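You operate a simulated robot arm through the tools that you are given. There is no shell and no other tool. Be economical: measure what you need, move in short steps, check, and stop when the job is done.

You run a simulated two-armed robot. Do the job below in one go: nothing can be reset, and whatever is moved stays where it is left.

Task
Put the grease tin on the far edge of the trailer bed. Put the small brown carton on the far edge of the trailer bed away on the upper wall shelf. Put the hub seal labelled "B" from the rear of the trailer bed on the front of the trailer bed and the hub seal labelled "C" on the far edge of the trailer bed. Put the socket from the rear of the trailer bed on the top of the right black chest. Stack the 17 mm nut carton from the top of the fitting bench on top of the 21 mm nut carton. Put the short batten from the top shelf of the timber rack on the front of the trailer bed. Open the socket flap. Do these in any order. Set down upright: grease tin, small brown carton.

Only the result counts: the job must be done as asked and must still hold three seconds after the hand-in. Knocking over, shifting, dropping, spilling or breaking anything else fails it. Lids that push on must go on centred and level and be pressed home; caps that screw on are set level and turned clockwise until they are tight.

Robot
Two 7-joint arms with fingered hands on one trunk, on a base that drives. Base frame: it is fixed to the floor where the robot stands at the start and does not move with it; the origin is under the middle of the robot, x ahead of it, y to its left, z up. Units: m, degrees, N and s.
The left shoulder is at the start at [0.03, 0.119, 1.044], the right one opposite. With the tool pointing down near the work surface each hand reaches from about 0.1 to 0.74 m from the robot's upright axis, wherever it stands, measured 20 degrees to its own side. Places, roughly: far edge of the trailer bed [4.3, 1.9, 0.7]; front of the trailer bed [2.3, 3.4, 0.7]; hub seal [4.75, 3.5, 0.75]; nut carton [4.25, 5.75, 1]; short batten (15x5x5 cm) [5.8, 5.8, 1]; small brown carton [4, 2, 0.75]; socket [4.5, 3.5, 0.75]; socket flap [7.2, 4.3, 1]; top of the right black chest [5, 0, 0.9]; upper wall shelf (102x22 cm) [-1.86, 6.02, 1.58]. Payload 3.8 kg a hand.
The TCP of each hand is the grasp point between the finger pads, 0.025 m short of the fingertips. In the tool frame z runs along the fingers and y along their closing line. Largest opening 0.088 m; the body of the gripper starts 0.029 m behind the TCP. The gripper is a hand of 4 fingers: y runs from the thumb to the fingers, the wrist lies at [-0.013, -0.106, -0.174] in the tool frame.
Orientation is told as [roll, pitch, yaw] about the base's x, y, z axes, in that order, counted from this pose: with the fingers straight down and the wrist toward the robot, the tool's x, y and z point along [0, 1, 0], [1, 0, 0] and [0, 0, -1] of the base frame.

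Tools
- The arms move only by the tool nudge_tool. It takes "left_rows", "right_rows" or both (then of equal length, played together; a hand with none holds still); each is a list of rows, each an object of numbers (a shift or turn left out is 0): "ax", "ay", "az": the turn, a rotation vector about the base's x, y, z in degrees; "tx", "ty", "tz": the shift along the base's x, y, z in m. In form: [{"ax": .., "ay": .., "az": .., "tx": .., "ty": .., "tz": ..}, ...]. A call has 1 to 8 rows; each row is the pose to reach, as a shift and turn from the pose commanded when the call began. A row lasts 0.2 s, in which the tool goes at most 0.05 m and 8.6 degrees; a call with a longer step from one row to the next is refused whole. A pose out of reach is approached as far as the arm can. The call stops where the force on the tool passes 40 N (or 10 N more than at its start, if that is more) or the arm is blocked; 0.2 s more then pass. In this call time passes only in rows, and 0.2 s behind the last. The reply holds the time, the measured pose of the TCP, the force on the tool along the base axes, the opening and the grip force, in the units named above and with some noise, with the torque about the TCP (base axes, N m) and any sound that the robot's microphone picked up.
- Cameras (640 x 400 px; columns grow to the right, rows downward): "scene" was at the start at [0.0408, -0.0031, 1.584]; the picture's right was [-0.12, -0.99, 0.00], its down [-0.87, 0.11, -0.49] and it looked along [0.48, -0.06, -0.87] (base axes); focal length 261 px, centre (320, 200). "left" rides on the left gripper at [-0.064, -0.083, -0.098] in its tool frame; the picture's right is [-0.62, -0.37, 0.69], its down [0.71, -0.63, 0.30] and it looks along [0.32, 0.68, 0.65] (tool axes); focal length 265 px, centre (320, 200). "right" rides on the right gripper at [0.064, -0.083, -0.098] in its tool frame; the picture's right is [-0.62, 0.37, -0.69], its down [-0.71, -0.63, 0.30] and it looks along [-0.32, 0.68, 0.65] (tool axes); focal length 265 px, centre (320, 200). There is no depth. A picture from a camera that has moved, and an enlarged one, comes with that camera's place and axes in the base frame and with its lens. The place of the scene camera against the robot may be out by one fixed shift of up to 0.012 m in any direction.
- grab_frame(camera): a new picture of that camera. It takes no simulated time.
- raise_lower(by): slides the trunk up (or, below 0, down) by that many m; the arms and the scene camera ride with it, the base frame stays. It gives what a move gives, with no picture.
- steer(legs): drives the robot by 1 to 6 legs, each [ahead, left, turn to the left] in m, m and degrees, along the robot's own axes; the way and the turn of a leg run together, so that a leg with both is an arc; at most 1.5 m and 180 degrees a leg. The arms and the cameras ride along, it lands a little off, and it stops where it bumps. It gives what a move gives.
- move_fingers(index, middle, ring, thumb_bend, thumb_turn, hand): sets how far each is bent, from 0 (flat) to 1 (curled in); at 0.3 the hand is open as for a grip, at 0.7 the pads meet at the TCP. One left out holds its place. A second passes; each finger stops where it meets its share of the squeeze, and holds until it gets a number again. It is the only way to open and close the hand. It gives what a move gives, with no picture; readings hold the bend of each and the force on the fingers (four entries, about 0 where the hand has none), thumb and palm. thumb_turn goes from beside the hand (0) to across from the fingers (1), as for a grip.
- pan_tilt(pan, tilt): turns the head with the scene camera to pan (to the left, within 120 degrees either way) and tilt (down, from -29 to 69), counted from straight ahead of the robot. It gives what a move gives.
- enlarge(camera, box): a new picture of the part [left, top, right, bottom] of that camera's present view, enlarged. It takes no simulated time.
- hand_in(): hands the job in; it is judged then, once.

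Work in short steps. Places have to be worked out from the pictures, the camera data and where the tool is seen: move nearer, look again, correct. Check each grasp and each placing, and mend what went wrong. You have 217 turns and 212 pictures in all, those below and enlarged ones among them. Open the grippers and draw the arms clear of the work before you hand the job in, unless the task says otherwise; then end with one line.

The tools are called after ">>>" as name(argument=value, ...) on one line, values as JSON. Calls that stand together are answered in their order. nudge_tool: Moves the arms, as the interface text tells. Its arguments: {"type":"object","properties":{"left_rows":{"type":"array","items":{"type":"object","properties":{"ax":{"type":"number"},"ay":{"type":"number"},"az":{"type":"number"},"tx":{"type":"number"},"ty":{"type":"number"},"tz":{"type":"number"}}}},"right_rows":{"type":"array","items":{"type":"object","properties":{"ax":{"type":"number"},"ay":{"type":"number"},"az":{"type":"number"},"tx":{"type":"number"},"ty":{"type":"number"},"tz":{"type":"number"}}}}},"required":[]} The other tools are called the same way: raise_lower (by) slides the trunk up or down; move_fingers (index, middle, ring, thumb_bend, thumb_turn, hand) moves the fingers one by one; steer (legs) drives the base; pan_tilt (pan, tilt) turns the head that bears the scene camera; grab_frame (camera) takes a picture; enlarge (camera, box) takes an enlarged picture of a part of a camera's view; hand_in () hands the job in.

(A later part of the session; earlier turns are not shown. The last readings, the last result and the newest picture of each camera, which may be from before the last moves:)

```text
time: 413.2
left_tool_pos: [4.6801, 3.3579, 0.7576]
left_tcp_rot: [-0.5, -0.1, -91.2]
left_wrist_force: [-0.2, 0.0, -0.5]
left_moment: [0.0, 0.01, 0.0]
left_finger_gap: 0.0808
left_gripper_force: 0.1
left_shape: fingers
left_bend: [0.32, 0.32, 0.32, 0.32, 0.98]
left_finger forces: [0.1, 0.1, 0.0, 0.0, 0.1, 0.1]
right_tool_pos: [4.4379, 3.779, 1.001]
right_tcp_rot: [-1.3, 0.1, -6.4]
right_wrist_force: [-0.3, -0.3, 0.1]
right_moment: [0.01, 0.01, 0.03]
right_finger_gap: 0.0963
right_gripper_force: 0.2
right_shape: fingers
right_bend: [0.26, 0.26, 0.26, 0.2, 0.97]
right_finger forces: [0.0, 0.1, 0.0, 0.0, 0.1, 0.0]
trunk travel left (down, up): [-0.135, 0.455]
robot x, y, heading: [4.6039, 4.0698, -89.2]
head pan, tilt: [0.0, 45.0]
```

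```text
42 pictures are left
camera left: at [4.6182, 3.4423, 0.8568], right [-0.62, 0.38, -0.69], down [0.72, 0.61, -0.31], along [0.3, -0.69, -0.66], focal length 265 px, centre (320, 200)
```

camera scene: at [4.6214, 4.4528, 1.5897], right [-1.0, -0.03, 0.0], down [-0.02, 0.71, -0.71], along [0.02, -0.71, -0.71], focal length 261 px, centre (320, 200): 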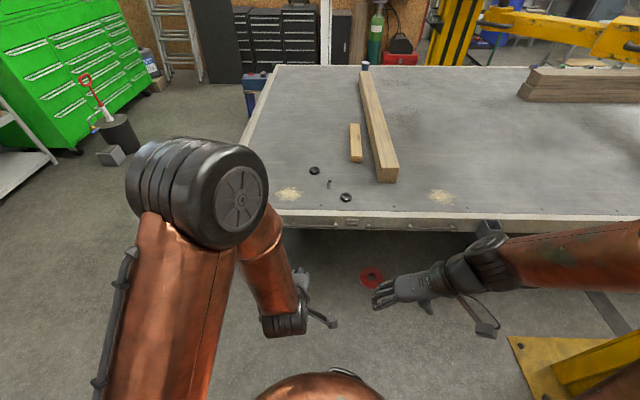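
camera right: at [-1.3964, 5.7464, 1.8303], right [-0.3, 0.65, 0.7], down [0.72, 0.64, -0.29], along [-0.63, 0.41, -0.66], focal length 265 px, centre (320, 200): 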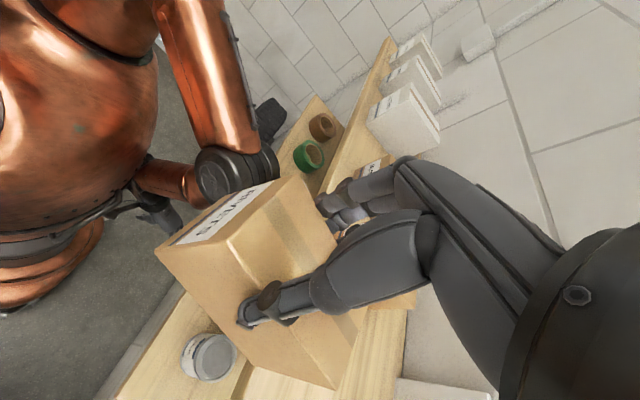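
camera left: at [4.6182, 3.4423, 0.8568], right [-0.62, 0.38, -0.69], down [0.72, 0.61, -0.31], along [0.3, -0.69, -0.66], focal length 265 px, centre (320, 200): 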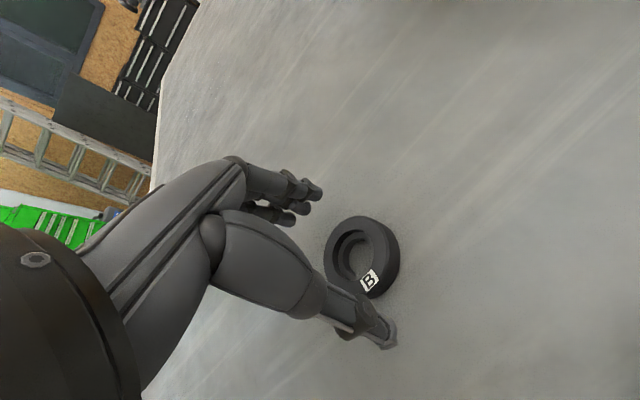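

Centred. Descend to ~0.731 and close.

>>> nudge_tool(left_rows=[{"tz": -0.015}, {"tz": -0.026}])

>>> move_fingers(hand="left", index=0.7, middle=0.7, ring=0.7, thumb_bend=0.7)

>>> nudge_tool(left_rows=[{"tz": 0.02}, {"tz": 0.05}, {"tz": 0.09}])

>>> grab_frame(camera="left")

```text
time: 413.8
left_tool_pos: [4.6789, 3.3607, 0.7328]
left_tcp_rot: [-0.6, -0.1, -91.3]
left_wrist_force: [0.3, 0.2, 0.1]
left_moment: [0.01, 0.0, -0.03]
left_finger_gap: 0.0812
left_gripper_force: 0.1
left_shape: fingers
left_bend: [0.32, 0.32, 0.32, 0.32, 0.98]
left_finger forces: [0.0, 0.1, 0.1, 0.1, 0.0, 0.1]
left hand out of reach, approached as far as the arm can: row 2
right_tool_pos: [4.4377, 3.7803, 1.0007]
right_tcp_rot: [-1.3, 0.2, -6.4]
right_wrist_force: [1.4, 0.0, -0.9]
right_moment: [-0.01, 0.03, 0.01]
right_finger_gap: 0.0963
right_gripper_force: 0.2
right_shape: fingers
right_bend: [0.26, 0.26, 0.26, 0.2, 0.97]
right_finger forces: [0.0, 0.0, 0.0, 0.1, 0.0, 0.0]
trunk travel left (down, up): [-0.135, 0.455]
robot x, y, heading: [4.607, 4.0728, -88.9]
head pan, tilt: [0.0, 45.0]
```

```text
time: 414.8
left_tool_pos: [4.6774, 3.3626, 0.7326]
left_tcp_rot: [-0.6, -0.1, -91.2]
left_wrist_force: [-0.7, 0.3, -0.6]
left_moment: [0.01, 0.0, -0.01]
left_finger_gap: 0.0424
left_gripper_force: 17.3
left_shape: fingers
left_bend: [0.59, 0.61, 0.64, 0.46, 0.93]
left_finger forces: [5.4, 7.6, 4.2, 0.1, 17.5, 0.0]
right_tool_pos: [4.437, 3.7802, 1.0013]
right_tcp_rot: [-1.3, 0.1, -6.4]
right_wrist_force: [0.1, -0.7, -0.2]
right_moment: [0.02, 0.03, -0.01]
right_finger_gap: 0.0962
right_gripper_force: 0.0
right_shape: fingers
right_bend: [0.26, 0.26, 0.26, 0.2, 0.97]
right_finger forces: [0.1, 0.1, 0.0, 0.0, 0.0, 0.0]
trunk travel left (down, up): [-0.135, 0.455]
robot x, y, heading: [4.6033, 4.0681, -89.1]
head pan, tilt: [0.0, 45.0]
```

```text
time: 415.6
left_tool_pos: [4.679, 3.3604, 0.8223]
left_tcp_rot: [-0.7, -0.1, -91.2]
left_wrist_force: [-0.4, -0.4, -0.7]
left_moment: [-0.03, -0.03, 0.03]
left_finger_gap: 0.0424
left_gripper_force: 17.3
left_shape: fingers
left_bend: [0.59, 0.61, 0.64, 0.46, 0.93]
left_finger forces: [5.4, 7.4, 4.2, 0.0, 17.4, 0.0]
right_tool_pos: [4.4375, 3.7805, 1.0007]
right_tcp_rot: [-1.4, 0.2, -6.5]
right_wrist_force: [0.1, -0.4, 0.0]
right_moment: [0.01, 0.01, 0.01]
right_finger_gap: 0.0964
right_gripper_force: 0.1
right_shape: fingers
right_bend: [0.26, 0.26, 0.26, 0.2, 0.97]
right_finger forces: [0.0, 0.1, 0.0, 0.1, 0.0, 0.0]
trunk travel left (down, up): [-0.135, 0.455]
robot x, y, heading: [4.6064, 4.0748, -89.2]
head pan, tilt: [0.0, 45.0]
```

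```text
41 pictures are left
camera left: at [4.6167, 3.4461, 0.9223], right [-0.62, 0.38, -0.69], down [0.72, 0.61, -0.31], along [0.3, -0.69, -0.66], focal length 265 px, centre (320, 200)
```

left: 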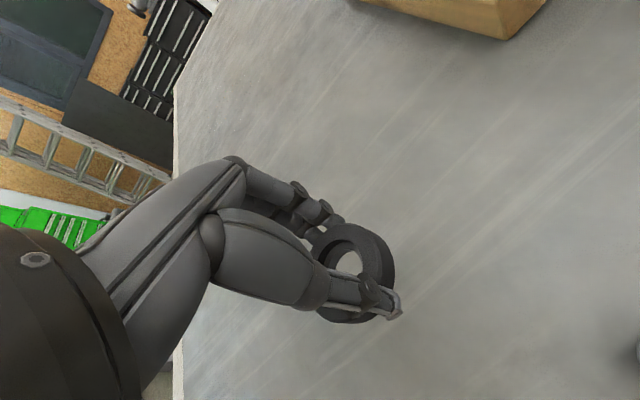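

B is in the left hand. With the right hand I take C at (4.52,3.557) while I'm here.

>>> nudge_tool(right_rows=[{"tx": 0.016, "ty": -0.044}, {"tx": 0.032, "ty": -0.088}, {"tx": 0.048, "ty": -0.132}, {"tx": 0.064, "ty": -0.176}, {"tx": 0.08, "ty": -0.22, "tz": -0.01}, {"tx": 0.082, "ty": -0.222, "tz": -0.055}, {"tx": 0.082, "ty": -0.222, "tz": -0.1}, {"tx": 0.082, "ty": -0.222, "tz": -0.14}], left_rows=[{"tz": 0.01}, {"tz": 0.02}, {"tz": 0.03}, {"tz": 0.04}, {"tz": 0.05}, {"tz": 0.06}, {"tz": 0.07}, {"tz": 0.08}])

>>> move_fingers(hand="right", index=0.32, middle=0.32, ring=0.32, thumb_bend=0.32)

>>> grab_frame(camera="right")

```text
time: 417.4
left_tool_pos: [4.6775, 3.3622, 0.9011]
left_tcp_rot: [-0.6, -0.1, -91.2]
left_wrist_force: [0.3, -0.4, -0.4]
left_moment: [0.01, -0.01, 0.02]
left_finger_gap: 0.0422
left_gripper_force: 16.9
left_shape: fingers
left_bend: [0.59, 0.61, 0.64, 0.46, 0.93]
left_finger forces: [5.5, 7.4, 4.4, 0.0, 17.2, 0.0]
right_tool_pos: [4.5188, 3.5568, 0.8594]
right_tcp_rot: [-1.3, 0.2, -6.6]
right_wrist_force: [0.0, -0.2, -0.3]
right_moment: [0.02, -0.02, -0.03]
right_finger_gap: 0.0962
right_gripper_force: 0.0
right_shape: fingers
right_bend: [0.26, 0.26, 0.26, 0.2, 0.97]
right_finger forces: [0.1, 0.0, 0.0, 0.1, 0.1, 0.0]
trunk travel left (down, up): [-0.135, 0.455]
robot x, y, heading: [4.6043, 4.0683, -88.7]
head pan, tilt: [0.0, 45.0]
```

```text
time: 418.4
left_tool_pos: [4.6782, 3.3615, 0.9009]
left_tcp_rot: [-0.6, -0.1, -91.2]
left_wrist_force: [0.3, -0.7, 0.3]
left_moment: [-0.03, 0.0, -0.02]
left_finger_gap: 0.0424
left_gripper_force: 17.1
left_shape: fingers
left_bend: [0.59, 0.61, 0.64, 0.46, 0.93]
left_finger forces: [5.5, 7.4, 4.3, 0.0, 17.3, 0.0]
right_tool_pos: [4.5189, 3.5581, 0.8614]
right_tcp_rot: [-1.3, 0.2, -6.4]
right_wrist_force: [0.1, -0.1, 0.6]
right_moment: [0.04, 0.02, 0.01]
right_finger_gap: 0.0815
right_gripper_force: 0.2
right_shape: fingers
right_bend: [0.32, 0.32, 0.32, 0.32, 0.97]
right_finger forces: [0.0, 0.0, 0.1, 0.0, 0.0, 0.0]
trunk travel left (down, up): [-0.135, 0.455]
robot x, y, heading: [4.6056, 4.069, -89.0]
head pan, tilt: [0.0, 45.0]
```

```text
40 pictures are left
camera right: at [4.4445, 3.6342, 0.9589], right [0.3, -0.64, 0.7], down [-0.71, -0.65, -0.29], along [0.64, -0.41, -0.65], focal length 265 px, centre (320, 200)
```

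right: 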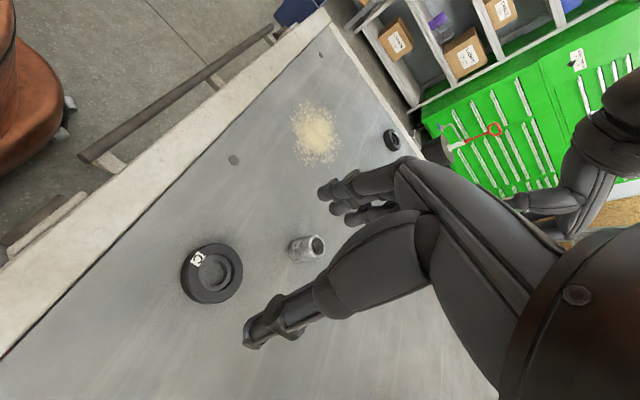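

C is centred below the hand. Descend, close and lift.

>>> nudge_tool(right_rows=[{"tz": -0.045, "tx": 0.001}, {"tz": -0.09, "tx": 0.001}, {"tz": -0.115, "tx": 0.001}, {"tz": -0.129, "tx": 0.001}])

>>> move_fingers(hand="right", index=0.7, middle=0.7, ring=0.7, thumb_bend=0.7)

>>> nudge_tool(right_rows=[{"tz": 0.02}, {"tz": 0.05}, {"tz": 0.09}, {"tz": 0.13}])

>>> grab_frame(camera="right")

```text
time: 419.4
left_tool_pos: [4.6772, 3.3616, 0.9025]
left_tcp_rot: [-0.5, -0.1, -91.2]
left_wrist_force: [0.0, -0.6, -0.9]
left_moment: [-0.01, 0.0, 0.03]
left_finger_gap: 0.0424
left_gripper_force: 16.9
left_shape: fingers
left_bend: [0.59, 0.61, 0.64, 0.46, 0.93]
left_finger forces: [5.6, 7.4, 4.3, 0.0, 17.3, 0.0]
right_tool_pos: [4.5202, 3.5571, 0.7303]
right_tcp_rot: [-1.4, 0.2, -6.6]
right_wrist_force: [0.2, -0.7, -1.0]
right_moment: [0.01, -0.01, -0.01]
right_finger_gap: 0.0811
right_gripper_force: 0.0
right_shape: fingers
right_bend: [0.32, 0.32, 0.32, 0.32, 0.97]
right_finger forces: [0.1, 0.0, 0.0, 0.0, 0.0, 0.1]
trunk travel left (down, up): [-0.135, 0.455]
robot x, y, heading: [4.607, 4.0683, -89.1]
head pan, tilt: [0.0, 45.0]
```

```text
time: 420.4
left_tool_pos: [4.678, 3.3608, 0.9009]
left_tcp_rot: [-0.6, -0.1, -91.1]
left_wrist_force: [-0.3, -0.5, -0.5]
left_moment: [-0.01, 0.02, 0.01]
left_finger_gap: 0.0425
left_gripper_force: 17.7
left_shape: fingers
left_bend: [0.59, 0.61, 0.64, 0.46, 0.93]
left_finger forces: [5.6, 7.4, 4.2, 0.0, 17.3, 0.0]
right_tool_pos: [4.521, 3.5567, 0.7301]
right_tcp_rot: [-1.3, 0.2, -6.5]
right_wrist_force: [-1.0, -0.4, -0.1]
right_moment: [0.0, 0.03, 0.02]
right_finger_gap: 0.0457
right_gripper_force: 17.5
right_shape: fingers
right_bend: [0.58, 0.6, 0.66, 0.44, 0.94]
right_finger forces: [7.0, 7.6, 2.6, 0.0, 17.3, 0.0]
trunk travel left (down, up): [-0.135, 0.455]
robot x, y, heading: [4.6028, 4.0739, -89.1]
head pan, tilt: [0.0, 45.0]
```

```text
time: 421.4
left_tool_pos: [4.6773, 3.3621, 0.901]
left_tcp_rot: [-0.6, -0.1, -91.2]
left_wrist_force: [0.0, 0.2, -0.3]
left_moment: [0.03, 0.0, -0.03]
left_finger_gap: 0.0423
left_gripper_force: 17.6
left_shape: fingers
left_bend: [0.59, 0.61, 0.64, 0.46, 0.93]
left_finger forces: [5.5, 7.4, 4.2, 0.0, 17.3, 0.0]
right_tool_pos: [4.5215, 3.56, 0.8638]
right_tcp_rot: [-1.3, 0.4, -6.4]
right_wrist_force: [-0.2, 0.6, -0.1]
right_moment: [-0.01, -0.01, 0.03]
right_finger_gap: 0.0456
right_gripper_force: 17.0
right_shape: fingers
right_bend: [0.58, 0.6, 0.66, 0.44, 0.94]
right_finger forces: [7.1, 7.7, 2.8, 0.0, 17.3, 0.0]
trunk travel left (down, up): [-0.135, 0.455]
robot x, y, heading: [4.6055, 4.0691, -88.9]
head pan, tilt: [0.0, 45.0]
```

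```text
39 pictures are left
camera right: at [4.4465, 3.635, 0.9607], right [0.3, -0.64, 0.7], down [-0.71, -0.65, -0.29], along [0.64, -0.41, -0.65], focal length 265 px, centre (320, 200)
```

right: 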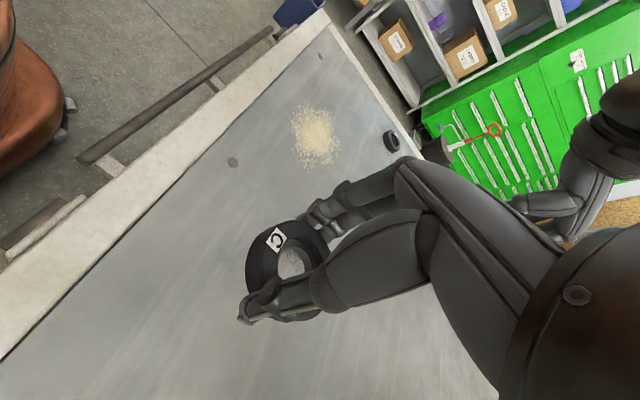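

Both seals are held. Raise, back out, and drive to the trailer's front to set B down beside the batten.

>>> raise_lower(by=0.2)

>>> steer(legs=[[-0.87, 0, 0], [0, 0, -91], [1.4, 0, 0], [0.85, 0.05, 0]])

```text
time: 423.6
left_tool_pos: [4.6782, 3.3608, 1.1012]
left_tcp_rot: [-0.5, -0.1, -91.2]
left_wrist_force: [-0.3, 0.1, -1.2]
left_moment: [0.01, -0.02, -0.01]
left_finger_gap: 0.0424
left_gripper_force: 17.5
left_shape: fingers
left_bend: [0.59, 0.61, 0.64, 0.46, 0.93]
left_finger forces: [5.5, 7.5, 4.2, 0.1, 17.3, 0.0]
right_tool_pos: [4.5194, 3.5581, 1.0621]
right_tcp_rot: [-1.2, 0.1, -6.4]
right_wrist_force: [0.2, -0.4, -0.4]
right_moment: [0.02, 0.01, -0.02]
right_finger_gap: 0.0455
right_gripper_force: 17.1
right_shape: fingers
right_bend: [0.58, 0.6, 0.66, 0.44, 0.94]
right_finger forces: [7.1, 7.7, 2.7, 0.1, 17.2, 0.0]
trunk travel left (down, up): [-0.335, 0.255]
robot x, y, heading: [4.6045, 4.0738, -88.9]
head pan, tilt: [0.0, 45.0]
```

```text
time: 442.7
left_tool_pos: [1.6519, 4.7955, 1.101]
left_tcp_rot: [-0.6, -0.1, 179.4]
left_wrist_force: [0.4, 0.6, 0.1]
left_moment: [0.01, 0.02, 0.01]
left_finger_gap: 0.0416
left_gripper_force: 17.1
left_shape: fingers
left_bend: [0.59, 0.61, 0.64, 0.46, 0.93]
left_finger forces: [5.6, 7.1, 4.5, 0.0, 16.4, 0.0]
right_tool_pos: [1.8469, 4.9545, 1.0632]
right_tcp_rot: [-1.1, 0.1, -95.6]
right_wrist_force: [-0.1, -0.2, -0.7]
right_moment: [-0.01, 0.02, 0.03]
right_finger_gap: 0.0458
right_gripper_force: 17.5
right_shape: fingers
right_bend: [0.58, 0.6, 0.66, 0.44, 0.94]
right_finger forces: [7.0, 7.6, 2.8, 0.1, 17.1, 0.1]
trunk travel left (down, up): [-0.335, 0.255]
robot x, y, heading: [2.3603, 4.8752, -178.3]
head pan, tilt: [0.0, 45.0]
```

>>> steer(legs=[[0, 0, 88.2], [0.69, 0, 0]])

>>> raise_lower(by=-0.25)

>>> grab_frame(camera="left")

>>> grab_frame(camera="scene")

```text
time: 450.2
left_tool_pos: [2.4107, 3.4796, 1.1011]
left_tcp_rot: [-0.6, -0.1, -92.6]
left_wrist_force: [0.5, 0.9, -1.4]
left_moment: [-0.04, 0.01, -0.01]
left_finger_gap: 0.0411
left_gripper_force: 16.5
left_shape: fingers
left_bend: [0.6, 0.61, 0.65, 0.46, 0.94]
left_finger forces: [5.6, 6.9, 4.7, 0.0, 15.7, 0.0]
right_tool_pos: [2.2585, 3.68, 1.0633]
right_tcp_rot: [-1.1, 0.3, -7.8]
right_wrist_force: [0.4, -1.3, -0.2]
right_moment: [0.02, 0.0, -0.02]
right_finger_gap: 0.0457
right_gripper_force: 17.8
right_shape: fingers
right_bend: [0.58, 0.6, 0.66, 0.44, 0.94]
right_finger forces: [7.1, 7.6, 2.9, 0.0, 17.0, 0.1]
trunk travel left (down, up): [-0.335, 0.255]
robot x, y, heading: [2.3515, 4.1911, -90.3]
head pan, tilt: [0.0, 45.0]
```

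```text
time: 452.8
left_tool_pos: [2.4111, 3.4809, 0.851]
left_tcp_rot: [-0.6, -0.1, -92.6]
left_wrist_force: [-0.6, -0.5, -0.3]
left_moment: [-0.01, 0.0, 0.01]
left_finger_gap: 0.0411
left_gripper_force: 16.3
left_shape: fingers
left_bend: [0.6, 0.61, 0.65, 0.46, 0.94]
left_finger forces: [5.7, 6.9, 4.7, 0.0, 15.4, 0.1]
right_tool_pos: [2.26, 3.68, 0.8133]
right_tcp_rot: [-1.3, 0.2, -7.7]
right_wrist_force: [-0.8, -0.1, -0.1]
right_moment: [0.03, 0.01, 0.0]
right_finger_gap: 0.0459
right_gripper_force: 17.4
right_shape: fingers
right_bend: [0.58, 0.6, 0.66, 0.44, 0.94]
right_finger forces: [7.1, 7.5, 2.9, 0.0, 17.1, 0.0]
trunk travel left (down, up): [-0.085, 0.505]
robot x, y, heading: [2.3546, 4.1868, -90.3]
head pan, tilt: [0.0, 45.0]
```

```text
38 pictures are left
camera left: at [2.3514, 3.5668, 0.9512], right [-0.61, 0.39, -0.69], down [0.74, 0.6, -0.31], along [0.29, -0.7, -0.66], focal length 265 px, centre (320, 200)
```

left: 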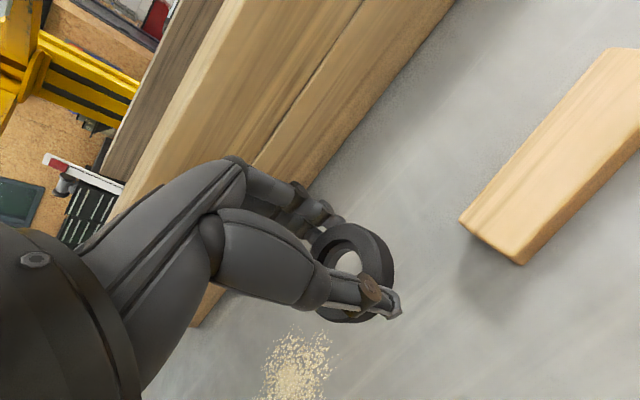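

```text
37 pictures are left
camera scene: at [2.3495, 4.1331, 1.4898], right [-1.0, 0.01, 0.0], down [0.0, 0.71, -0.71], along [0.0, -0.71, -0.71], focal length 261 px, centre (320, 200)
```

scene: 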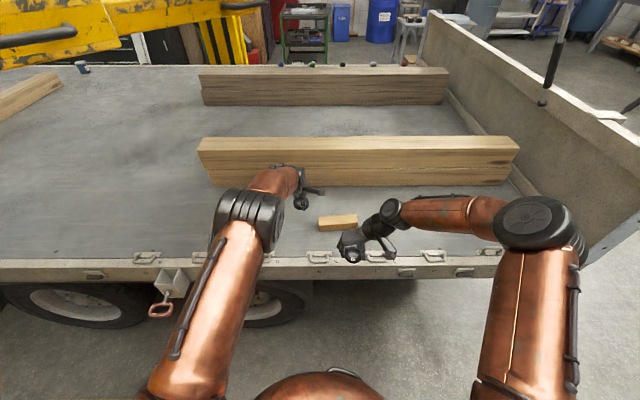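

Lower B onto the bed between batten and sawdust, release and rise.

>>> nudge_tool(left_rows=[{"tx": 0.015, "tz": -0.045}, {"tx": 0.02, "tz": -0.09}, {"tx": 0.02, "tz": -0.108}, {"tx": 0.02, "tz": -0.116}, {"tx": 0.02, "tz": -0.121}])

>>> move_fingers(hand="left", index=0.3, middle=0.3, ring=0.3, thumb_bend=0.3)

>>> nudge_tool(left_rows=[{"tz": 0.04}, {"tz": 0.08}, {"tz": 0.12}, {"tz": 0.16}, {"tz": 0.2}])

>>> grab_frame(camera="left")

```text
time: 454.0
left_tool_pos: [2.4327, 3.4793, 0.731]
left_tcp_rot: [-0.6, -0.1, -92.6]
left_wrist_force: [0.9, 0.5, 2.7]
left_moment: [0.03, 0.03, -0.02]
left_finger_gap: 0.0409
left_gripper_force: 16.5
left_shape: fingers
left_bend: [0.6, 0.62, 0.65, 0.46, 0.94]
left_finger forces: [6.0, 7.0, 4.9, 0.0, 16.2, 0.0]
right_tool_pos: [2.2587, 3.6811, 0.8128]
right_tcp_rot: [-1.3, 0.3, -7.7]
right_wrist_force: [0.1, -0.3, 0.1]
right_moment: [0.01, 0.02, 0.01]
right_finger_gap: 0.0459
right_gripper_force: 17.0
right_shape: fingers
right_bend: [0.58, 0.6, 0.66, 0.44, 0.94]
right_finger forces: [7.1, 7.5, 2.9, 0.0, 17.0, 0.1]
trunk travel left (down, up): [-0.085, 0.505]
robot x, y, heading: [2.3528, 4.1907, -90.3]
head pan, tilt: [0.0, 45.0]
```

```text
time: 455.0
left_tool_pos: [2.4321, 3.4805, 0.7311]
left_tcp_rot: [-0.5, -0.1, -92.6]
left_wrist_force: [0.4, -1.0, 0.5]
left_moment: [-0.01, -0.02, 0.0]
left_finger_gap: 0.0842
left_gripper_force: 0.1
left_shape: fingers
left_bend: [0.3, 0.3, 0.3, 0.3, 0.97]
left_finger forces: [0.1, 0.0, 0.0, 0.0, 0.0, 0.0]
right_tool_pos: [2.2599, 3.6814, 0.8129]
right_tcp_rot: [-1.3, 0.3, -7.7]
right_wrist_force: [1.1, -1.4, -1.0]
right_moment: [0.0, -0.01, 0.0]
right_finger_gap: 0.0456
right_gripper_force: 17.0
right_shape: fingers
right_bend: [0.58, 0.6, 0.66, 0.44, 0.94]
right_finger forces: [7.1, 7.5, 2.9, 0.0, 17.1, 0.0]
trunk travel left (down, up): [-0.085, 0.505]
robot x, y, heading: [2.3529, 4.1892, -90.2]
head pan, tilt: [0.0, 45.0]
```

```text
time: 456.2
left_tool_pos: [2.4308, 3.4815, 0.9322]
left_tcp_rot: [-0.7, -0.1, -92.7]
left_wrist_force: [-0.2, -0.4, 0.1]
left_moment: [0.02, 0.01, 0.01]
left_finger_gap: 0.0841
left_gripper_force: 0.1
left_shape: fingers
left_bend: [0.3, 0.3, 0.3, 0.3, 0.97]
left_finger forces: [0.1, 0.0, 0.0, 0.1, 0.0, 0.0]
right_tool_pos: [2.2594, 3.6806, 0.8133]
right_tcp_rot: [-1.4, 0.2, -7.8]
right_wrist_force: [0.2, -0.5, 0.0]
right_moment: [0.01, 0.01, 0.02]
right_finger_gap: 0.0456
right_gripper_force: 17.0
right_shape: fingers
right_bend: [0.58, 0.6, 0.66, 0.44, 0.94]
right_finger forces: [7.1, 7.6, 2.9, 0.1, 17.1, 0.1]
trunk travel left (down, up): [-0.085, 0.505]
robot x, y, heading: [2.3581, 4.1876, -90.5]
head pan, tilt: [0.0, 45.0]
```

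```text
36 pictures are left
camera left: at [2.3711, 3.5685, 1.0315], right [-0.61, 0.4, -0.69], down [0.74, 0.6, -0.31], along [0.29, -0.7, -0.66], focal length 265 px, centre (320, 200)
```

left: 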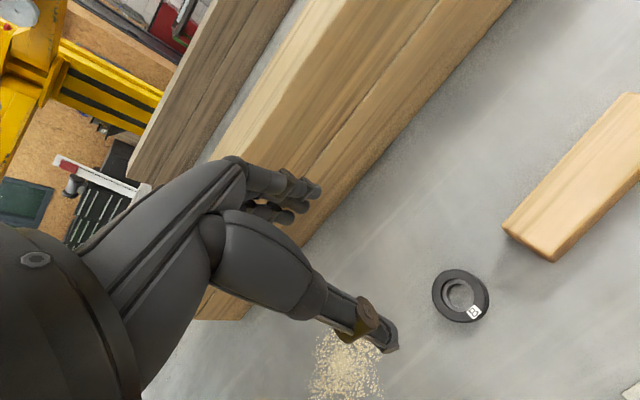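

B lies flat on the front. Return for the socket.

>>> raise_lower(by=0.15)

>>> steer(legs=[[-0.76, 0, 0], [0, 0, 90.5], [1.4, 0, 0], [0.78, 0, 0]])

>>> steer(legs=[[0, 0, -90], [0.75, 0, 0]])

>>> grab_frame(camera="left")

```text
time: 457.9
left_tool_pos: [2.4307, 3.4812, 1.0824]
left_tcp_rot: [-0.5, 0.0, -92.6]
left_wrist_force: [0.6, 0.0, -0.2]
left_moment: [-0.05, 0.0, -0.01]
left_finger_gap: 0.0843
left_gripper_force: 0.0
left_shape: fingers
left_bend: [0.3, 0.3, 0.3, 0.3, 0.97]
left_finger forces: [0.0, 0.0, 0.0, 0.0, 0.1, 0.1]
right_tool_pos: [2.259, 3.6805, 0.9618]
right_tcp_rot: [-1.2, 0.2, -7.8]
right_wrist_force: [0.3, 0.2, -0.7]
right_moment: [-0.04, -0.05, -0.01]
right_finger_gap: 0.0455
right_gripper_force: 17.3
right_shape: fingers
right_bend: [0.58, 0.6, 0.66, 0.44, 0.94]
right_finger forces: [7.2, 7.5, 2.9, 0.1, 17.1, 0.0]
trunk travel left (down, up): [-0.235, 0.355]
robot x, y, heading: [2.3529, 4.189, -90.4]
head pan, tilt: [0.0, 45.0]
```

```text
time: 476.1
left_tool_pos: [5.2538, 4.9564, 1.0819]
left_tcp_rot: [-0.5, -0.2, -3.0]
left_wrist_force: [-1.0, -0.1, 0.1]
left_moment: [0.03, 0.03, -0.02]
left_finger_gap: 0.0843
left_gripper_force: 0.0
left_shape: fingers
left_bend: [0.3, 0.3, 0.3, 0.3, 0.97]
left_finger forces: [0.0, 0.0, 0.1, 0.0, 0.0, 0.0]
right_tool_pos: [5.0523, 4.7884, 0.9622]
right_tcp_rot: [-1.2, 0.3, 81.7]
right_wrist_force: [0.1, -0.6, -0.6]
right_moment: [0.02, -0.02, -0.01]
right_finger_gap: 0.0458
right_gripper_force: 16.7
right_shape: fingers
right_bend: [0.58, 0.6, 0.66, 0.44, 0.94]
right_finger forces: [7.1, 7.4, 2.9, 0.0, 16.9, 0.0]
trunk travel left (down, up): [-0.235, 0.355]
robot x, y, heading: [4.542, 4.888, -0.9]
head pan, tilt: [0.0, 45.0]
```

```text
time: 484.1
left_tool_pos: [4.6351, 3.4188, 1.0817]
left_tcp_rot: [-0.5, -0.1, -91.8]
left_wrist_force: [0.1, -1.2, 0.3]
left_moment: [0.0, -0.01, 0.0]
left_finger_gap: 0.0846
left_gripper_force: 0.0
left_shape: fingers
left_bend: [0.3, 0.3, 0.3, 0.3, 0.97]
left_finger forces: [0.1, 0.0, 0.0, 0.0, 0.1, 0.0]
right_tool_pos: [4.46, 3.6158, 0.9621]
right_tcp_rot: [-1.1, 0.2, -6.9]
right_wrist_force: [0.0, -0.9, -0.6]
right_moment: [0.03, -0.01, -0.02]
right_finger_gap: 0.0447
right_gripper_force: 15.8
right_shape: fingers
right_bend: [0.59, 0.61, 0.66, 0.44, 0.94]
right_finger forces: [6.4, 7.0, 3.8, 0.0, 14.6, 0.1]
trunk travel left (down, up): [-0.235, 0.355]
robot x, y, heading: [4.5473, 4.1295, -89.7]
head pan, tilt: [0.0, 45.0]
```

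```text
35 pictures are left
camera left: at [4.5741, 3.5044, 1.1804], right [-0.62, 0.39, -0.69], down [0.73, 0.61, -0.31], along [0.3, -0.69, -0.66], focal length 265 px, centre (320, 200)
```

left: 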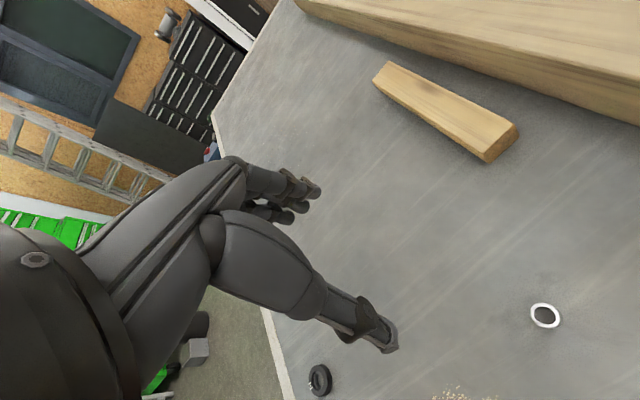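

Socket at (4.603,3.475). Bring the left hand over it and move the right hand aside.

>>> nudge_tool(left_rows=[{"tx": -0.01, "ty": 0.02, "tz": -0.03}, {"tx": -0.02, "ty": 0.04, "tz": -0.06}, {"tx": -0.032, "ty": 0.057, "tz": -0.095}, {"tx": -0.032, "ty": 0.057, "tz": -0.14}, {"tx": -0.032, "ty": 0.057, "tz": -0.185}, {"tx": -0.032, "ty": 0.057, "tz": -0.225}], right_rows=[{"tx": -0.03, "tz": 0.01}, {"tx": -0.06, "tz": 0.02}, {"tx": -0.09, "tz": 0.03}, {"tx": -0.11, "tz": 0.04}, {"tx": -0.12, "tz": 0.04}, {"tx": -0.12, "tz": 0.04}])

>>> grab_frame(camera="left")

```text
time: 485.4
left_tool_pos: [4.6029, 3.4763, 0.8559]
left_tcp_rot: [-0.6, 0.0, -91.7]
left_wrist_force: [0.3, 0.2, -0.1]
left_moment: [0.0, -0.01, 0.05]
left_finger_gap: 0.0844
left_gripper_force: 0.1
left_shape: fingers
left_bend: [0.3, 0.3, 0.3, 0.3, 0.97]
left_finger forces: [0.0, 0.0, 0.0, 0.0, 0.1, 0.1]
right_tool_pos: [4.3402, 3.6166, 1.0022]
right_tcp_rot: [-1.2, 0.2, -6.9]
right_wrist_force: [0.9, -0.1, -0.2]
right_moment: [-0.03, -0.02, 0.01]
right_finger_gap: 0.0446
right_gripper_force: 15.6
right_shape: fingers
right_bend: [0.59, 0.61, 0.66, 0.44, 0.94]
right_finger forces: [6.4, 7.2, 3.7, 0.0, 14.4, 0.0]
trunk travel left (down, up): [-0.235, 0.355]
robot x, y, heading: [4.5477, 4.1249, -89.6]
head pan, tilt: [0.0, 45.0]
```

```text
34 pictures are left
camera left: at [4.5422, 3.5617, 0.9562], right [-0.62, 0.39, -0.69], down [0.73, 0.61, -0.31], along [0.3, -0.69, -0.66], focal length 265 px, centre (320, 200)
```

left: 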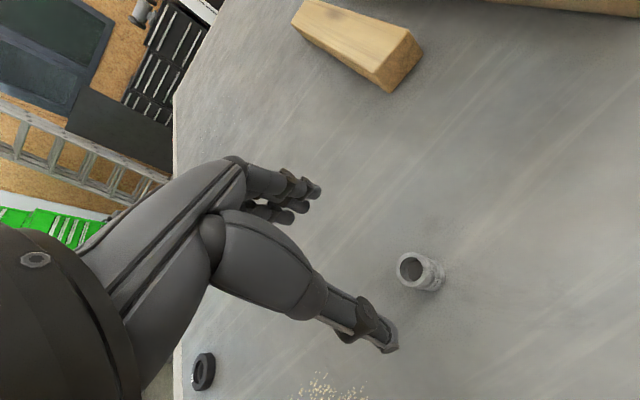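

Descend over the socket and close.

>>> nudge_tool(left_rows=[{"tz": -0.045, "ty": -0.002}, {"tz": -0.085, "ty": -0.002}, {"tz": -0.11, "ty": -0.002}, {"tz": -0.121, "ty": -0.002}])

>>> move_fingers(hand="left", index=0.85, middle=0.85, ring=0.85, thumb_bend=0.85)

>>> nudge_tool(left_rows=[{"tz": 0.02}, {"tz": 0.06}, {"tz": 0.1}])

>>> grab_frame(camera="left")

```text
time: 486.4
left_tool_pos: [4.6026, 3.4749, 0.736]
left_tcp_rot: [-0.6, -0.1, -91.7]
left_wrist_force: [0.0, -0.1, -0.9]
left_moment: [-0.02, -0.03, 0.02]
left_finger_gap: 0.0844
left_gripper_force: 0.0
left_shape: fingers
left_bend: [0.3, 0.3, 0.3, 0.3, 0.97]
left_finger forces: [0.1, 0.0, 0.1, 0.0, 0.0, 0.1]
right_tool_pos: [4.3407, 3.6174, 1.0014]
right_tcp_rot: [-1.3, 0.2, -6.9]
right_wrist_force: [-0.5, -0.5, -1.5]
right_moment: [0.04, 0.0, -0.01]
right_finger_gap: 0.0447
right_gripper_force: 15.4
right_shape: fingers
right_bend: [0.59, 0.61, 0.66, 0.44, 0.94]
right_finger forces: [6.5, 7.0, 3.7, 0.1, 14.6, 0.0]
trunk travel left (down, up): [-0.235, 0.355]
robot x, y, heading: [4.55, 4.1234, -89.6]
head pan, tilt: [0.0, 45.0]
```

```text
time: 487.4
left_tool_pos: [4.6036, 3.4736, 0.7364]
left_tcp_rot: [-0.6, -0.1, -91.7]
left_wrist_force: [0.7, 1.0, 1.0]
left_moment: [0.02, 0.01, -0.02]
left_finger_gap: 0.0168
left_gripper_force: 17.1
left_shape: fingers
left_bend: [0.72, 0.67, 0.85, 0.61, 0.94]
left_finger forces: [7.9, 10.4, 0.1, 0.1, 16.1, 0.0]
right_tool_pos: [4.3408, 3.6176, 1.0028]
right_tcp_rot: [-1.2, 0.2, -6.9]
right_wrist_force: [-0.5, -0.2, 0.1]
right_moment: [0.03, -0.02, 0.01]
right_finger_gap: 0.0446
right_gripper_force: 15.5
right_shape: fingers
right_bend: [0.59, 0.61, 0.66, 0.44, 0.94]
right_finger forces: [6.4, 7.0, 3.6, 0.0, 14.6, 0.0]
trunk travel left (down, up): [-0.235, 0.355]
robot x, y, heading: [4.5474, 4.1267, -89.5]
head pan, tilt: [0.0, 45.0]
```

```text
time: 488.2
left_tool_pos: [4.6033, 3.4745, 0.8365]
left_tcp_rot: [-0.7, -0.2, -91.6]
left_wrist_force: [0.5, -0.3, -1.6]
left_moment: [-0.02, 0.01, 0.0]
left_finger_gap: 0.0166
left_gripper_force: 17.4
left_shape: fingers
left_bend: [0.72, 0.67, 0.85, 0.61, 0.94]
left_finger forces: [7.9, 10.4, 0.0, 0.0, 16.1, 0.0]
right_tool_pos: [4.3405, 3.6162, 1.0031]
right_tcp_rot: [-1.3, 0.2, -6.9]
right_wrist_force: [-0.2, 0.1, -0.8]
right_moment: [0.01, 0.0, -0.04]
right_finger_gap: 0.0447
right_gripper_force: 15.5
right_shape: fingers
right_bend: [0.59, 0.61, 0.66, 0.44, 0.94]
right_finger forces: [6.4, 7.1, 3.7, 0.0, 14.6, 0.0]
trunk travel left (down, up): [-0.235, 0.355]
robot x, y, heading: [4.5477, 4.1254, -89.4]
head pan, tilt: [0.0, 45.0]
```

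```text
33 pictures are left
camera left: at [4.5421, 3.5595, 0.9356], right [-0.62, 0.39, -0.69], down [0.73, 0.61, -0.31], along [0.3, -0.69, -0.66], focal length 265 px, centre (320, 200)
```

left: 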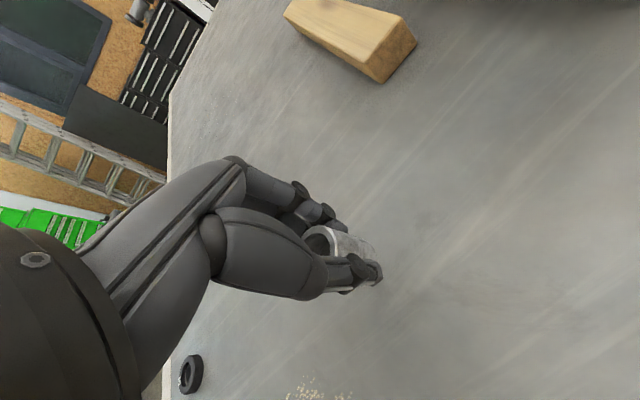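

Socket held. Raise and drive around the trailer's rear the way I came.

>>> raise_lower(by=0.15)

>>> steer(legs=[[-0.5, 0, 0], [0, 0, 89.5], [1.5, 0, 0], [0, 0, 90]])

```text
time: 490.0
left_tool_pos: [4.604, 3.4716, 0.9859]
left_tcp_rot: [-0.7, -0.1, -91.7]
left_wrist_force: [0.1, 0.4, -1.2]
left_moment: [0.0, 0.01, 0.0]
left_finger_gap: 0.0164
left_gripper_force: 17.6
left_shape: fingers
left_bend: [0.72, 0.67, 0.85, 0.61, 0.94]
left_finger forces: [7.8, 10.5, 0.0, 0.0, 15.9, 0.0]
right_tool_pos: [4.3405, 3.6158, 1.1506]
right_tcp_rot: [-1.2, 0.1, -6.9]
right_wrist_force: [0.0, -0.1, -0.4]
right_moment: [0.0, -0.02, 0.01]
right_finger_gap: 0.0451
right_gripper_force: 15.6
right_shape: fingers
right_bend: [0.59, 0.61, 0.66, 0.44, 0.94]
right_finger forces: [6.4, 7.0, 3.8, 0.0, 14.4, 0.0]
trunk travel left (down, up): [-0.385, 0.205]
robot x, y, heading: [4.5511, 4.1295, -89.8]
head pan, tilt: [0.0, 45.0]
```

```text
time: 507.6
left_tool_pos: [5.9595, 5.3268, 0.9855]
left_tcp_rot: [-0.6, -0.1, 89.6]
left_wrist_force: [0.5, 0.0, -1.2]
left_moment: [0.02, 0.0, 0.0]
left_finger_gap: 0.0153
left_gripper_force: 16.1
left_shape: fingers
left_bend: [0.72, 0.71, 0.85, 0.61, 0.94]
left_finger forces: [7.9, 10.8, 0.0, 0.0, 14.4, 0.0]
right_tool_pos: [6.2249, 5.1875, 1.152]
right_tcp_rot: [-1.2, 0.2, 174.6]
right_wrist_force: [0.0, 0.2, -1.1]
right_moment: [0.03, 0.01, -0.03]
right_finger_gap: 0.0435
right_gripper_force: 14.8
right_shape: fingers
right_bend: [0.6, 0.61, 0.66, 0.44, 0.94]
right_finger forces: [5.6, 6.6, 3.8, 0.0, 13.0, 0.1]
trunk travel left (down, up): [-0.385, 0.205]
robot x, y, heading: [6.0249, 4.6726, 91.9]
head pan, tilt: [0.0, 45.0]
```

>>> steer(legs=[[-1.5, -0.08, -1.9], [-1.4, 0, 0]])

```text
refused: leg 1 is longer than a leg can be; nothing moved
```

>>> steer(legs=[[-1.4, -0.08, -1.9], [-1.4, 0, 0]])

```text
time: 521.0
left_tool_pos: [6.0992, 2.5595, 0.9864]
left_tcp_rot: [-0.6, -0.1, 89.1]
left_wrist_force: [0.7, 0.3, 0.1]
left_moment: [0.0, 0.0, 0.01]
left_finger_gap: 0.0156
left_gripper_force: 16.6
left_shape: fingers
left_bend: [0.72, 0.71, 0.85, 0.61, 0.94]
left_finger forces: [7.8, 10.8, 0.0, 0.1, 14.3, 0.1]
right_tool_pos: [6.3635, 2.4185, 1.1526]
right_tcp_rot: [-1.3, 0.2, 173.8]
right_wrist_force: [0.6, 0.1, -0.8]
right_moment: [0.02, 0.02, 0.0]
right_finger_gap: 0.0435
right_gripper_force: 14.2
right_shape: fingers
right_bend: [0.6, 0.61, 0.66, 0.44, 0.94]
right_finger forces: [5.7, 6.6, 3.7, 0.1, 12.9, 0.0]
trunk travel left (down, up): [-0.385, 0.205]
robot x, y, heading: [6.161, 1.9088, 91.3]
head pan, tilt: [0.0, 45.0]
```

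>>> steer(legs=[[-0.6, 0.06, -1.3], [-0.48, 0.35, 0], [0, 0.6, 0]])

>>> pan_tilt(pan=0, tilt=45)

```text
time: 530.4
left_tool_pos: [5.1045, 1.4914, 0.9859]
left_tcp_rot: [-0.5, -0.1, 87.6]
left_wrist_force: [-0.8, -0.1, -1.3]
left_moment: [0.0, 0.04, -0.01]
left_finger_gap: 0.0156
left_gripper_force: 16.2
left_shape: fingers
left_bend: [0.72, 0.71, 0.85, 0.61, 0.94]
left_finger forces: [7.8, 10.7, 0.0, 0.0, 14.4, 0.0]
right_tool_pos: [5.366, 1.3445, 1.1519]
right_tcp_rot: [-1.2, 0.3, 172.5]
right_wrist_force: [0.3, -0.3, -0.2]
right_moment: [0.02, 0.03, 0.0]
right_finger_gap: 0.0438
right_gripper_force: 14.2
right_shape: fingers
right_bend: [0.6, 0.61, 0.66, 0.44, 0.94]
right_finger forces: [5.7, 6.6, 3.7, 0.0, 12.9, 0.1]
trunk travel left (down, up): [-0.385, 0.205]
robot x, y, heading: [5.1554, 0.8342, 89.9]
head pan, tilt: [0.0, 45.0]
```

```text
time: 531.0
left_tool_pos: [5.1055, 1.4906, 0.9858]
left_tcp_rot: [-0.5, 0.0, 87.6]
left_wrist_force: [0.4, 0.7, -2.0]
left_moment: [0.0, -0.01, -0.02]
left_finger_gap: 0.0157
left_gripper_force: 16.0
left_shape: fingers
left_bend: [0.72, 0.71, 0.85, 0.61, 0.94]
left_finger forces: [7.8, 10.7, 0.0, 0.0, 14.5, 0.0]
right_tool_pos: [5.3658, 1.3445, 1.1517]
right_tcp_rot: [-1.2, 0.3, 172.4]
right_wrist_force: [0.6, -0.2, -0.1]
right_moment: [0.01, 0.0, 0.01]
right_finger_gap: 0.0435
right_gripper_force: 14.8
right_shape: fingers
right_bend: [0.6, 0.61, 0.66, 0.44, 0.94]
right_finger forces: [5.6, 6.5, 3.7, 0.0, 12.8, 0.1]
trunk travel left (down, up): [-0.385, 0.205]
robot x, y, heading: [5.156, 0.8382, 89.9]
head pan, tilt: [0.0, 45.0]
```

Drive to the far edge and lift the left hand clear of the tin.

>>> nudge_tool(left_rows=[{"tz": 0.04, "ty": -0.02}, {"tz": 0.08, "ty": -0.04}, {"tz": 0.12, "ty": -0.06}, {"tz": 0.16, "ty": -0.08}, {"tz": 0.2, "ty": -0.1}, {"tz": 0.24, "ty": -0.12}])

>>> steer(legs=[[0, 0.83, 0], [0.35, 0, 0]])

>>> raise_lower(by=-0.22)

>>> pan_tilt(pan=-5, tilt=55)

>>> grab_frame(camera="scene")

```text
time: 532.4
left_tool_pos: [5.1053, 1.3679, 1.2262]
left_tcp_rot: [-0.6, -0.1, 87.7]
left_wrist_force: [-0.7, 0.2, -1.2]
left_moment: [0.01, 0.03, 0.02]
left_finger_gap: 0.0152
left_gripper_force: 16.0
left_shape: fingers
left_bend: [0.72, 0.71, 0.85, 0.62, 0.94]
left_finger forces: [7.6, 10.7, 0.1, 0.1, 14.2, 0.0]
right_tool_pos: [5.3657, 1.3437, 1.1521]
right_tcp_rot: [-1.3, 0.2, 172.4]
right_wrist_force: [0.1, 0.9, -1.0]
right_moment: [0.03, 0.02, 0.0]
right_finger_gap: 0.0435
right_gripper_force: 14.1
right_shape: fingers
right_bend: [0.6, 0.61, 0.66, 0.44, 0.94]
right_finger forces: [5.4, 6.6, 3.7, 0.0, 12.9, 0.0]
trunk travel left (down, up): [-0.385, 0.205]
robot x, y, heading: [5.1508, 0.8362, 90.1]
head pan, tilt: [0.0, 45.0]
```

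```text
time: 538.7
left_tool_pos: [4.2641, 1.7076, 1.2252]
left_tcp_rot: [-0.6, -0.1, 88.4]
left_wrist_force: [0.1, -0.8, -1.4]
left_moment: [0.01, -0.02, -0.03]
left_finger_gap: 0.0154
left_gripper_force: 16.1
left_shape: fingers
left_bend: [0.72, 0.71, 0.85, 0.62, 0.94]
left_finger forces: [7.7, 10.7, 0.1, 0.0, 14.1, 0.0]
right_tool_pos: [4.5248, 1.6875, 1.1518]
right_tcp_rot: [-1.1, 0.3, 173.2]
right_wrist_force: [-0.4, -0.1, -0.7]
right_moment: [-0.01, 0.04, -0.01]
right_finger_gap: 0.0436
right_gripper_force: 14.6
right_shape: fingers
right_bend: [0.6, 0.61, 0.66, 0.44, 0.94]
right_finger forces: [5.5, 6.4, 3.7, 0.1, 12.9, 0.1]
trunk travel left (down, up): [-0.385, 0.205]
robot x, y, heading: [4.3167, 1.1736, 90.7]
head pan, tilt: [0.0, 45.0]
```

```text
time: 541.0
left_tool_pos: [4.2645, 1.7082, 1.0059]
left_tcp_rot: [-0.5, -0.2, 88.5]
left_wrist_force: [0.4, 0.1, -1.2]
left_moment: [0.02, 0.03, 0.0]
left_finger_gap: 0.0153
left_gripper_force: 16.6
left_shape: fingers
left_bend: [0.72, 0.71, 0.85, 0.62, 0.94]
left_finger forces: [7.6, 10.6, 0.1, 0.1, 14.2, 0.0]
right_tool_pos: [4.5241, 1.686, 0.9328]
right_tcp_rot: [-1.3, 0.3, 173.3]
right_wrist_force: [-0.9, 0.5, -0.6]
right_moment: [0.02, -0.02, 0.03]
right_finger_gap: 0.0436
right_gripper_force: 14.5
right_shape: fingers
right_bend: [0.6, 0.61, 0.66, 0.44, 0.94]
right_finger forces: [5.5, 6.5, 3.7, 0.0, 12.9, 0.1]
trunk travel left (down, up): [-0.165, 0.425]
robot x, y, heading: [4.3205, 1.1782, 90.5]
head pan, tilt: [0.0, 45.0]
```

```text
time: 541.7
left_tool_pos: [4.2645, 1.7086, 1.0068]
left_tcp_rot: [-0.6, -0.1, 88.4]
left_wrist_force: [-0.3, 0.3, -0.9]
left_moment: [0.0, -0.02, 0.01]
left_finger_gap: 0.0154
left_gripper_force: 16.6
left_shape: fingers
left_bend: [0.72, 0.71, 0.85, 0.62, 0.94]
left_finger forces: [7.5, 10.7, 0.1, 0.1, 14.2, 0.0]
right_tool_pos: [4.5262, 1.6874, 0.9319]
right_tcp_rot: [-1.2, 0.4, 173.3]
right_wrist_force: [0.8, 1.1, -0.2]
right_moment: [0.03, 0.0, -0.01]
right_finger_gap: 0.0433
right_gripper_force: 14.3
right_shape: fingers
right_bend: [0.6, 0.61, 0.66, 0.44, 0.94]
right_finger forces: [5.5, 6.6, 3.7, 0.1, 12.7, 0.0]
trunk travel left (down, up): [-0.165, 0.425]
robot x, y, heading: [4.3152, 1.1739, 90.7]
head pan, tilt: [-5.0, 55.0]
```

```text
32 pictures are left
camera scene: at [4.3193, 1.2342, 1.5563], right [1.0, -0.08, 0.0], down [-0.06, -0.82, -0.57], along [0.04, 0.57, -0.82], focal length 261 px, centre (320, 200)
```

scene: 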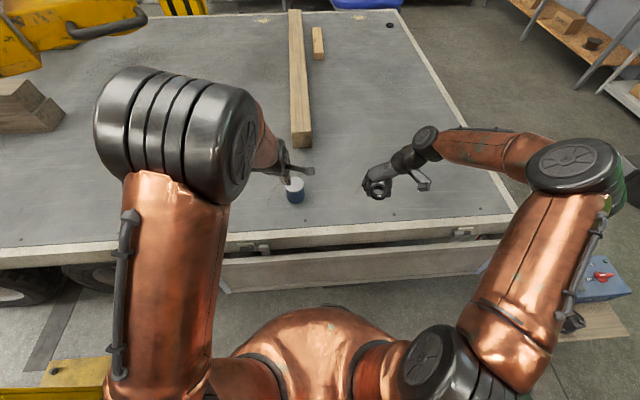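

Move C over (4.525,1.85) and set it down.

>>> nudge_tool(right_rows=[{"ty": 0.045}, {"ty": 0.09}, {"ty": 0.13, "tz": -0.02}, {"ty": 0.16, "tz": -0.055}, {"ty": 0.163, "tz": -0.1}, {"ty": 0.163, "tz": -0.145}, {"ty": 0.163, "tz": -0.18}, {"ty": 0.163, "tz": -0.193}])

>>> nudge_tool(right_rows=[{"tz": -0.004}, {"tz": -0.008}])

>>> grab_frame(camera="right")

```text
time: 543.5
left_tool_pos: [4.2646, 1.7071, 1.0061]
left_tcp_rot: [-0.5, -0.1, 88.4]
left_wrist_force: [0.8, -0.3, -1.8]
left_moment: [0.02, 0.02, 0.01]
left_finger_gap: 0.0153
left_gripper_force: 16.6
left_shape: fingers
left_bend: [0.72, 0.71, 0.85, 0.62, 0.94]
left_finger forces: [7.6, 10.6, 0.1, 0.0, 14.2, 0.0]
right_tool_pos: [4.5095, 1.784, 0.7653]
right_tcp_rot: [-1.2, 0.2, 173.1]
right_wrist_force: [-0.7, -1.0, -1.0]
right_moment: [0.01, 0.0, 0.0]
right_finger_gap: 0.0422
right_gripper_force: 13.3
right_shape: fingers
right_bend: [0.6, 0.62, 0.66, 0.44, 0.94]
right_finger forces: [5.0, 6.3, 4.1, 0.0, 12.3, 0.0]
right hand out of reach, approached as far as the arm can: row 4, 5, 6, 7, 8
trunk travel left (down, up): [-0.165, 0.425]
robot x, y, heading: [4.3182, 1.1774, 90.6]
head pan, tilt: [-5.0, 55.0]
```

```text
time: 544.1
left_tool_pos: [4.2646, 1.7081, 1.0046]
left_tcp_rot: [-0.6, -0.1, 88.4]
left_wrist_force: [-0.3, 0.4, -2.0]
left_moment: [0.02, 0.0, 0.01]
left_finger_gap: 0.0151
left_gripper_force: 16.3
left_shape: fingers
left_bend: [0.72, 0.71, 0.85, 0.62, 0.94]
left_finger forces: [7.5, 10.6, 0.0, 0.0, 14.2, 0.0]
right_tool_pos: [4.5103, 1.7832, 0.763]
right_tcp_rot: [-1.4, 0.3, 173.1]
right_wrist_force: [0.2, -0.7, -0.6]
right_moment: [0.02, 0.0, 0.01]
right_finger_gap: 0.0424
right_gripper_force: 13.4
right_shape: fingers
right_bend: [0.6, 0.62, 0.66, 0.44, 0.94]
right_finger forces: [5.0, 6.3, 4.0, 0.0, 12.3, 0.1]
right hand out of reach, approached as far as the arm can: row 2
trunk travel left (down, up): [-0.165, 0.425]
robot x, y, heading: [4.3183, 1.1754, 90.7]
head pan, tilt: [-5.0, 55.0]
```

```text
31 pictures are left
camera right: at [4.5855, 1.7082, 0.8613], right [-0.3, 0.64, 0.71], down [0.71, 0.64, -0.28], along [-0.64, 0.42, -0.65], focal length 265 px, centre (320, 200)
```

right: 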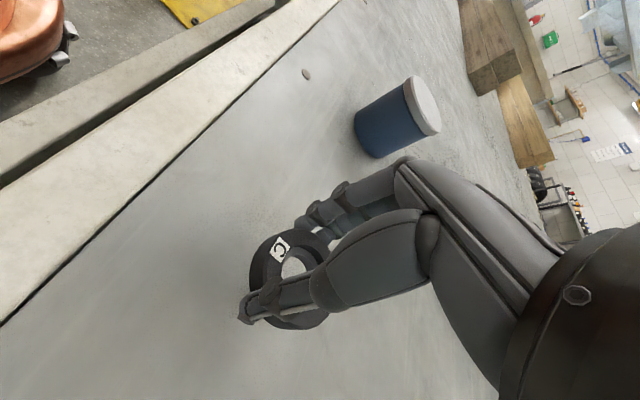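

Reach limit: drive 6 cm forward and lower with the trunk.

>>> steer(legs=[[0.065, 0, 0]])

>>> raise_lower(by=-0.028)

>>> nudge_tool(right_rows=[{"tz": -0.003}, {"tz": -0.006}])

```text
time: 545.1
left_tool_pos: [4.2634, 1.7753, 1.0037]
left_tcp_rot: [-0.6, 0.0, 88.6]
left_wrist_force: [0.2, 1.4, -0.5]
left_moment: [0.02, 0.02, -0.01]
left_finger_gap: 0.0152
left_gripper_force: 16.5
left_shape: fingers
left_bend: [0.72, 0.71, 0.85, 0.62, 0.94]
left_finger forces: [7.7, 10.5, 0.0, 0.0, 14.2, 0.0]
right_tool_pos: [4.5091, 1.8491, 0.7625]
right_tcp_rot: [-1.1, 0.4, 173.1]
right_wrist_force: [-0.4, 0.6, -0.4]
right_moment: [0.02, 0.02, 0.01]
right_finger_gap: 0.0421
right_gripper_force: 13.4
right_shape: fingers
right_bend: [0.6, 0.62, 0.66, 0.44, 0.94]
right_finger forces: [4.9, 6.2, 4.0, 0.0, 12.3, 0.1]
trunk travel left (down, up): [-0.165, 0.425]
robot x, y, heading: [4.3186, 1.2367, 90.7]
head pan, tilt: [-5.0, 55.0]
```

```text
time: 545.8
left_tool_pos: [4.262, 1.7721, 0.9782]
left_tcp_rot: [-0.6, -0.2, 88.4]
left_wrist_force: [0.0, -0.6, -1.6]
left_moment: [-0.04, 0.03, -0.03]
left_finger_gap: 0.015
left_gripper_force: 16.6
left_shape: fingers
left_bend: [0.72, 0.71, 0.85, 0.62, 0.94]
left_finger forces: [7.5, 10.5, 0.1, 0.1, 14.2, 0.0]
right_tool_pos: [4.5091, 1.8485, 0.7364]
right_tcp_rot: [-1.4, 0.3, 173.3]
right_wrist_force: [-0.2, -0.2, 0.5]
right_moment: [0.0, 0.0, 0.03]
right_finger_gap: 0.0423
right_gripper_force: 13.9
right_shape: fingers
right_bend: [0.6, 0.62, 0.66, 0.44, 0.94]
right_finger forces: [4.9, 6.4, 4.0, 0.0, 12.3, 0.1]
trunk travel left (down, up): [-0.137, 0.453]
robot x, y, heading: [4.32, 1.2385, 90.6]
head pan, tilt: [-5.0, 55.0]
```

```text
time: 546.4
left_tool_pos: [4.2643, 1.7738, 0.978]
left_tcp_rot: [-0.6, -0.1, 88.6]
left_wrist_force: [-0.6, -1.2, -1.5]
left_moment: [0.04, 0.01, -0.02]
left_finger_gap: 0.0155
left_gripper_force: 16.4
left_shape: fingers
left_bend: [0.72, 0.71, 0.85, 0.62, 0.94]
left_finger forces: [7.8, 10.6, 0.0, 0.0, 14.1, 0.0]
right_tool_pos: [4.5034, 1.8462, 0.7312]
right_tcp_rot: [-0.9, -0.1, 174.0]
right_wrist_force: [-0.1, 0.1, 0.4]
right_moment: [-0.02, 0.05, 0.03]
right_finger_gap: 0.0423
right_gripper_force: 13.6
right_shape: fingers
right_bend: [0.6, 0.62, 0.66, 0.44, 0.94]
right_finger forces: [4.9, 6.2, 4.0, 0.1, 12.2, 0.1]
right hand out of reach, approached as far as the arm can: row 2
trunk travel left (down, up): [-0.137, 0.453]
robot x, y, heading: [4.3234, 1.2406, 90.8]
head pan, tilt: [-5.0, 55.0]
```

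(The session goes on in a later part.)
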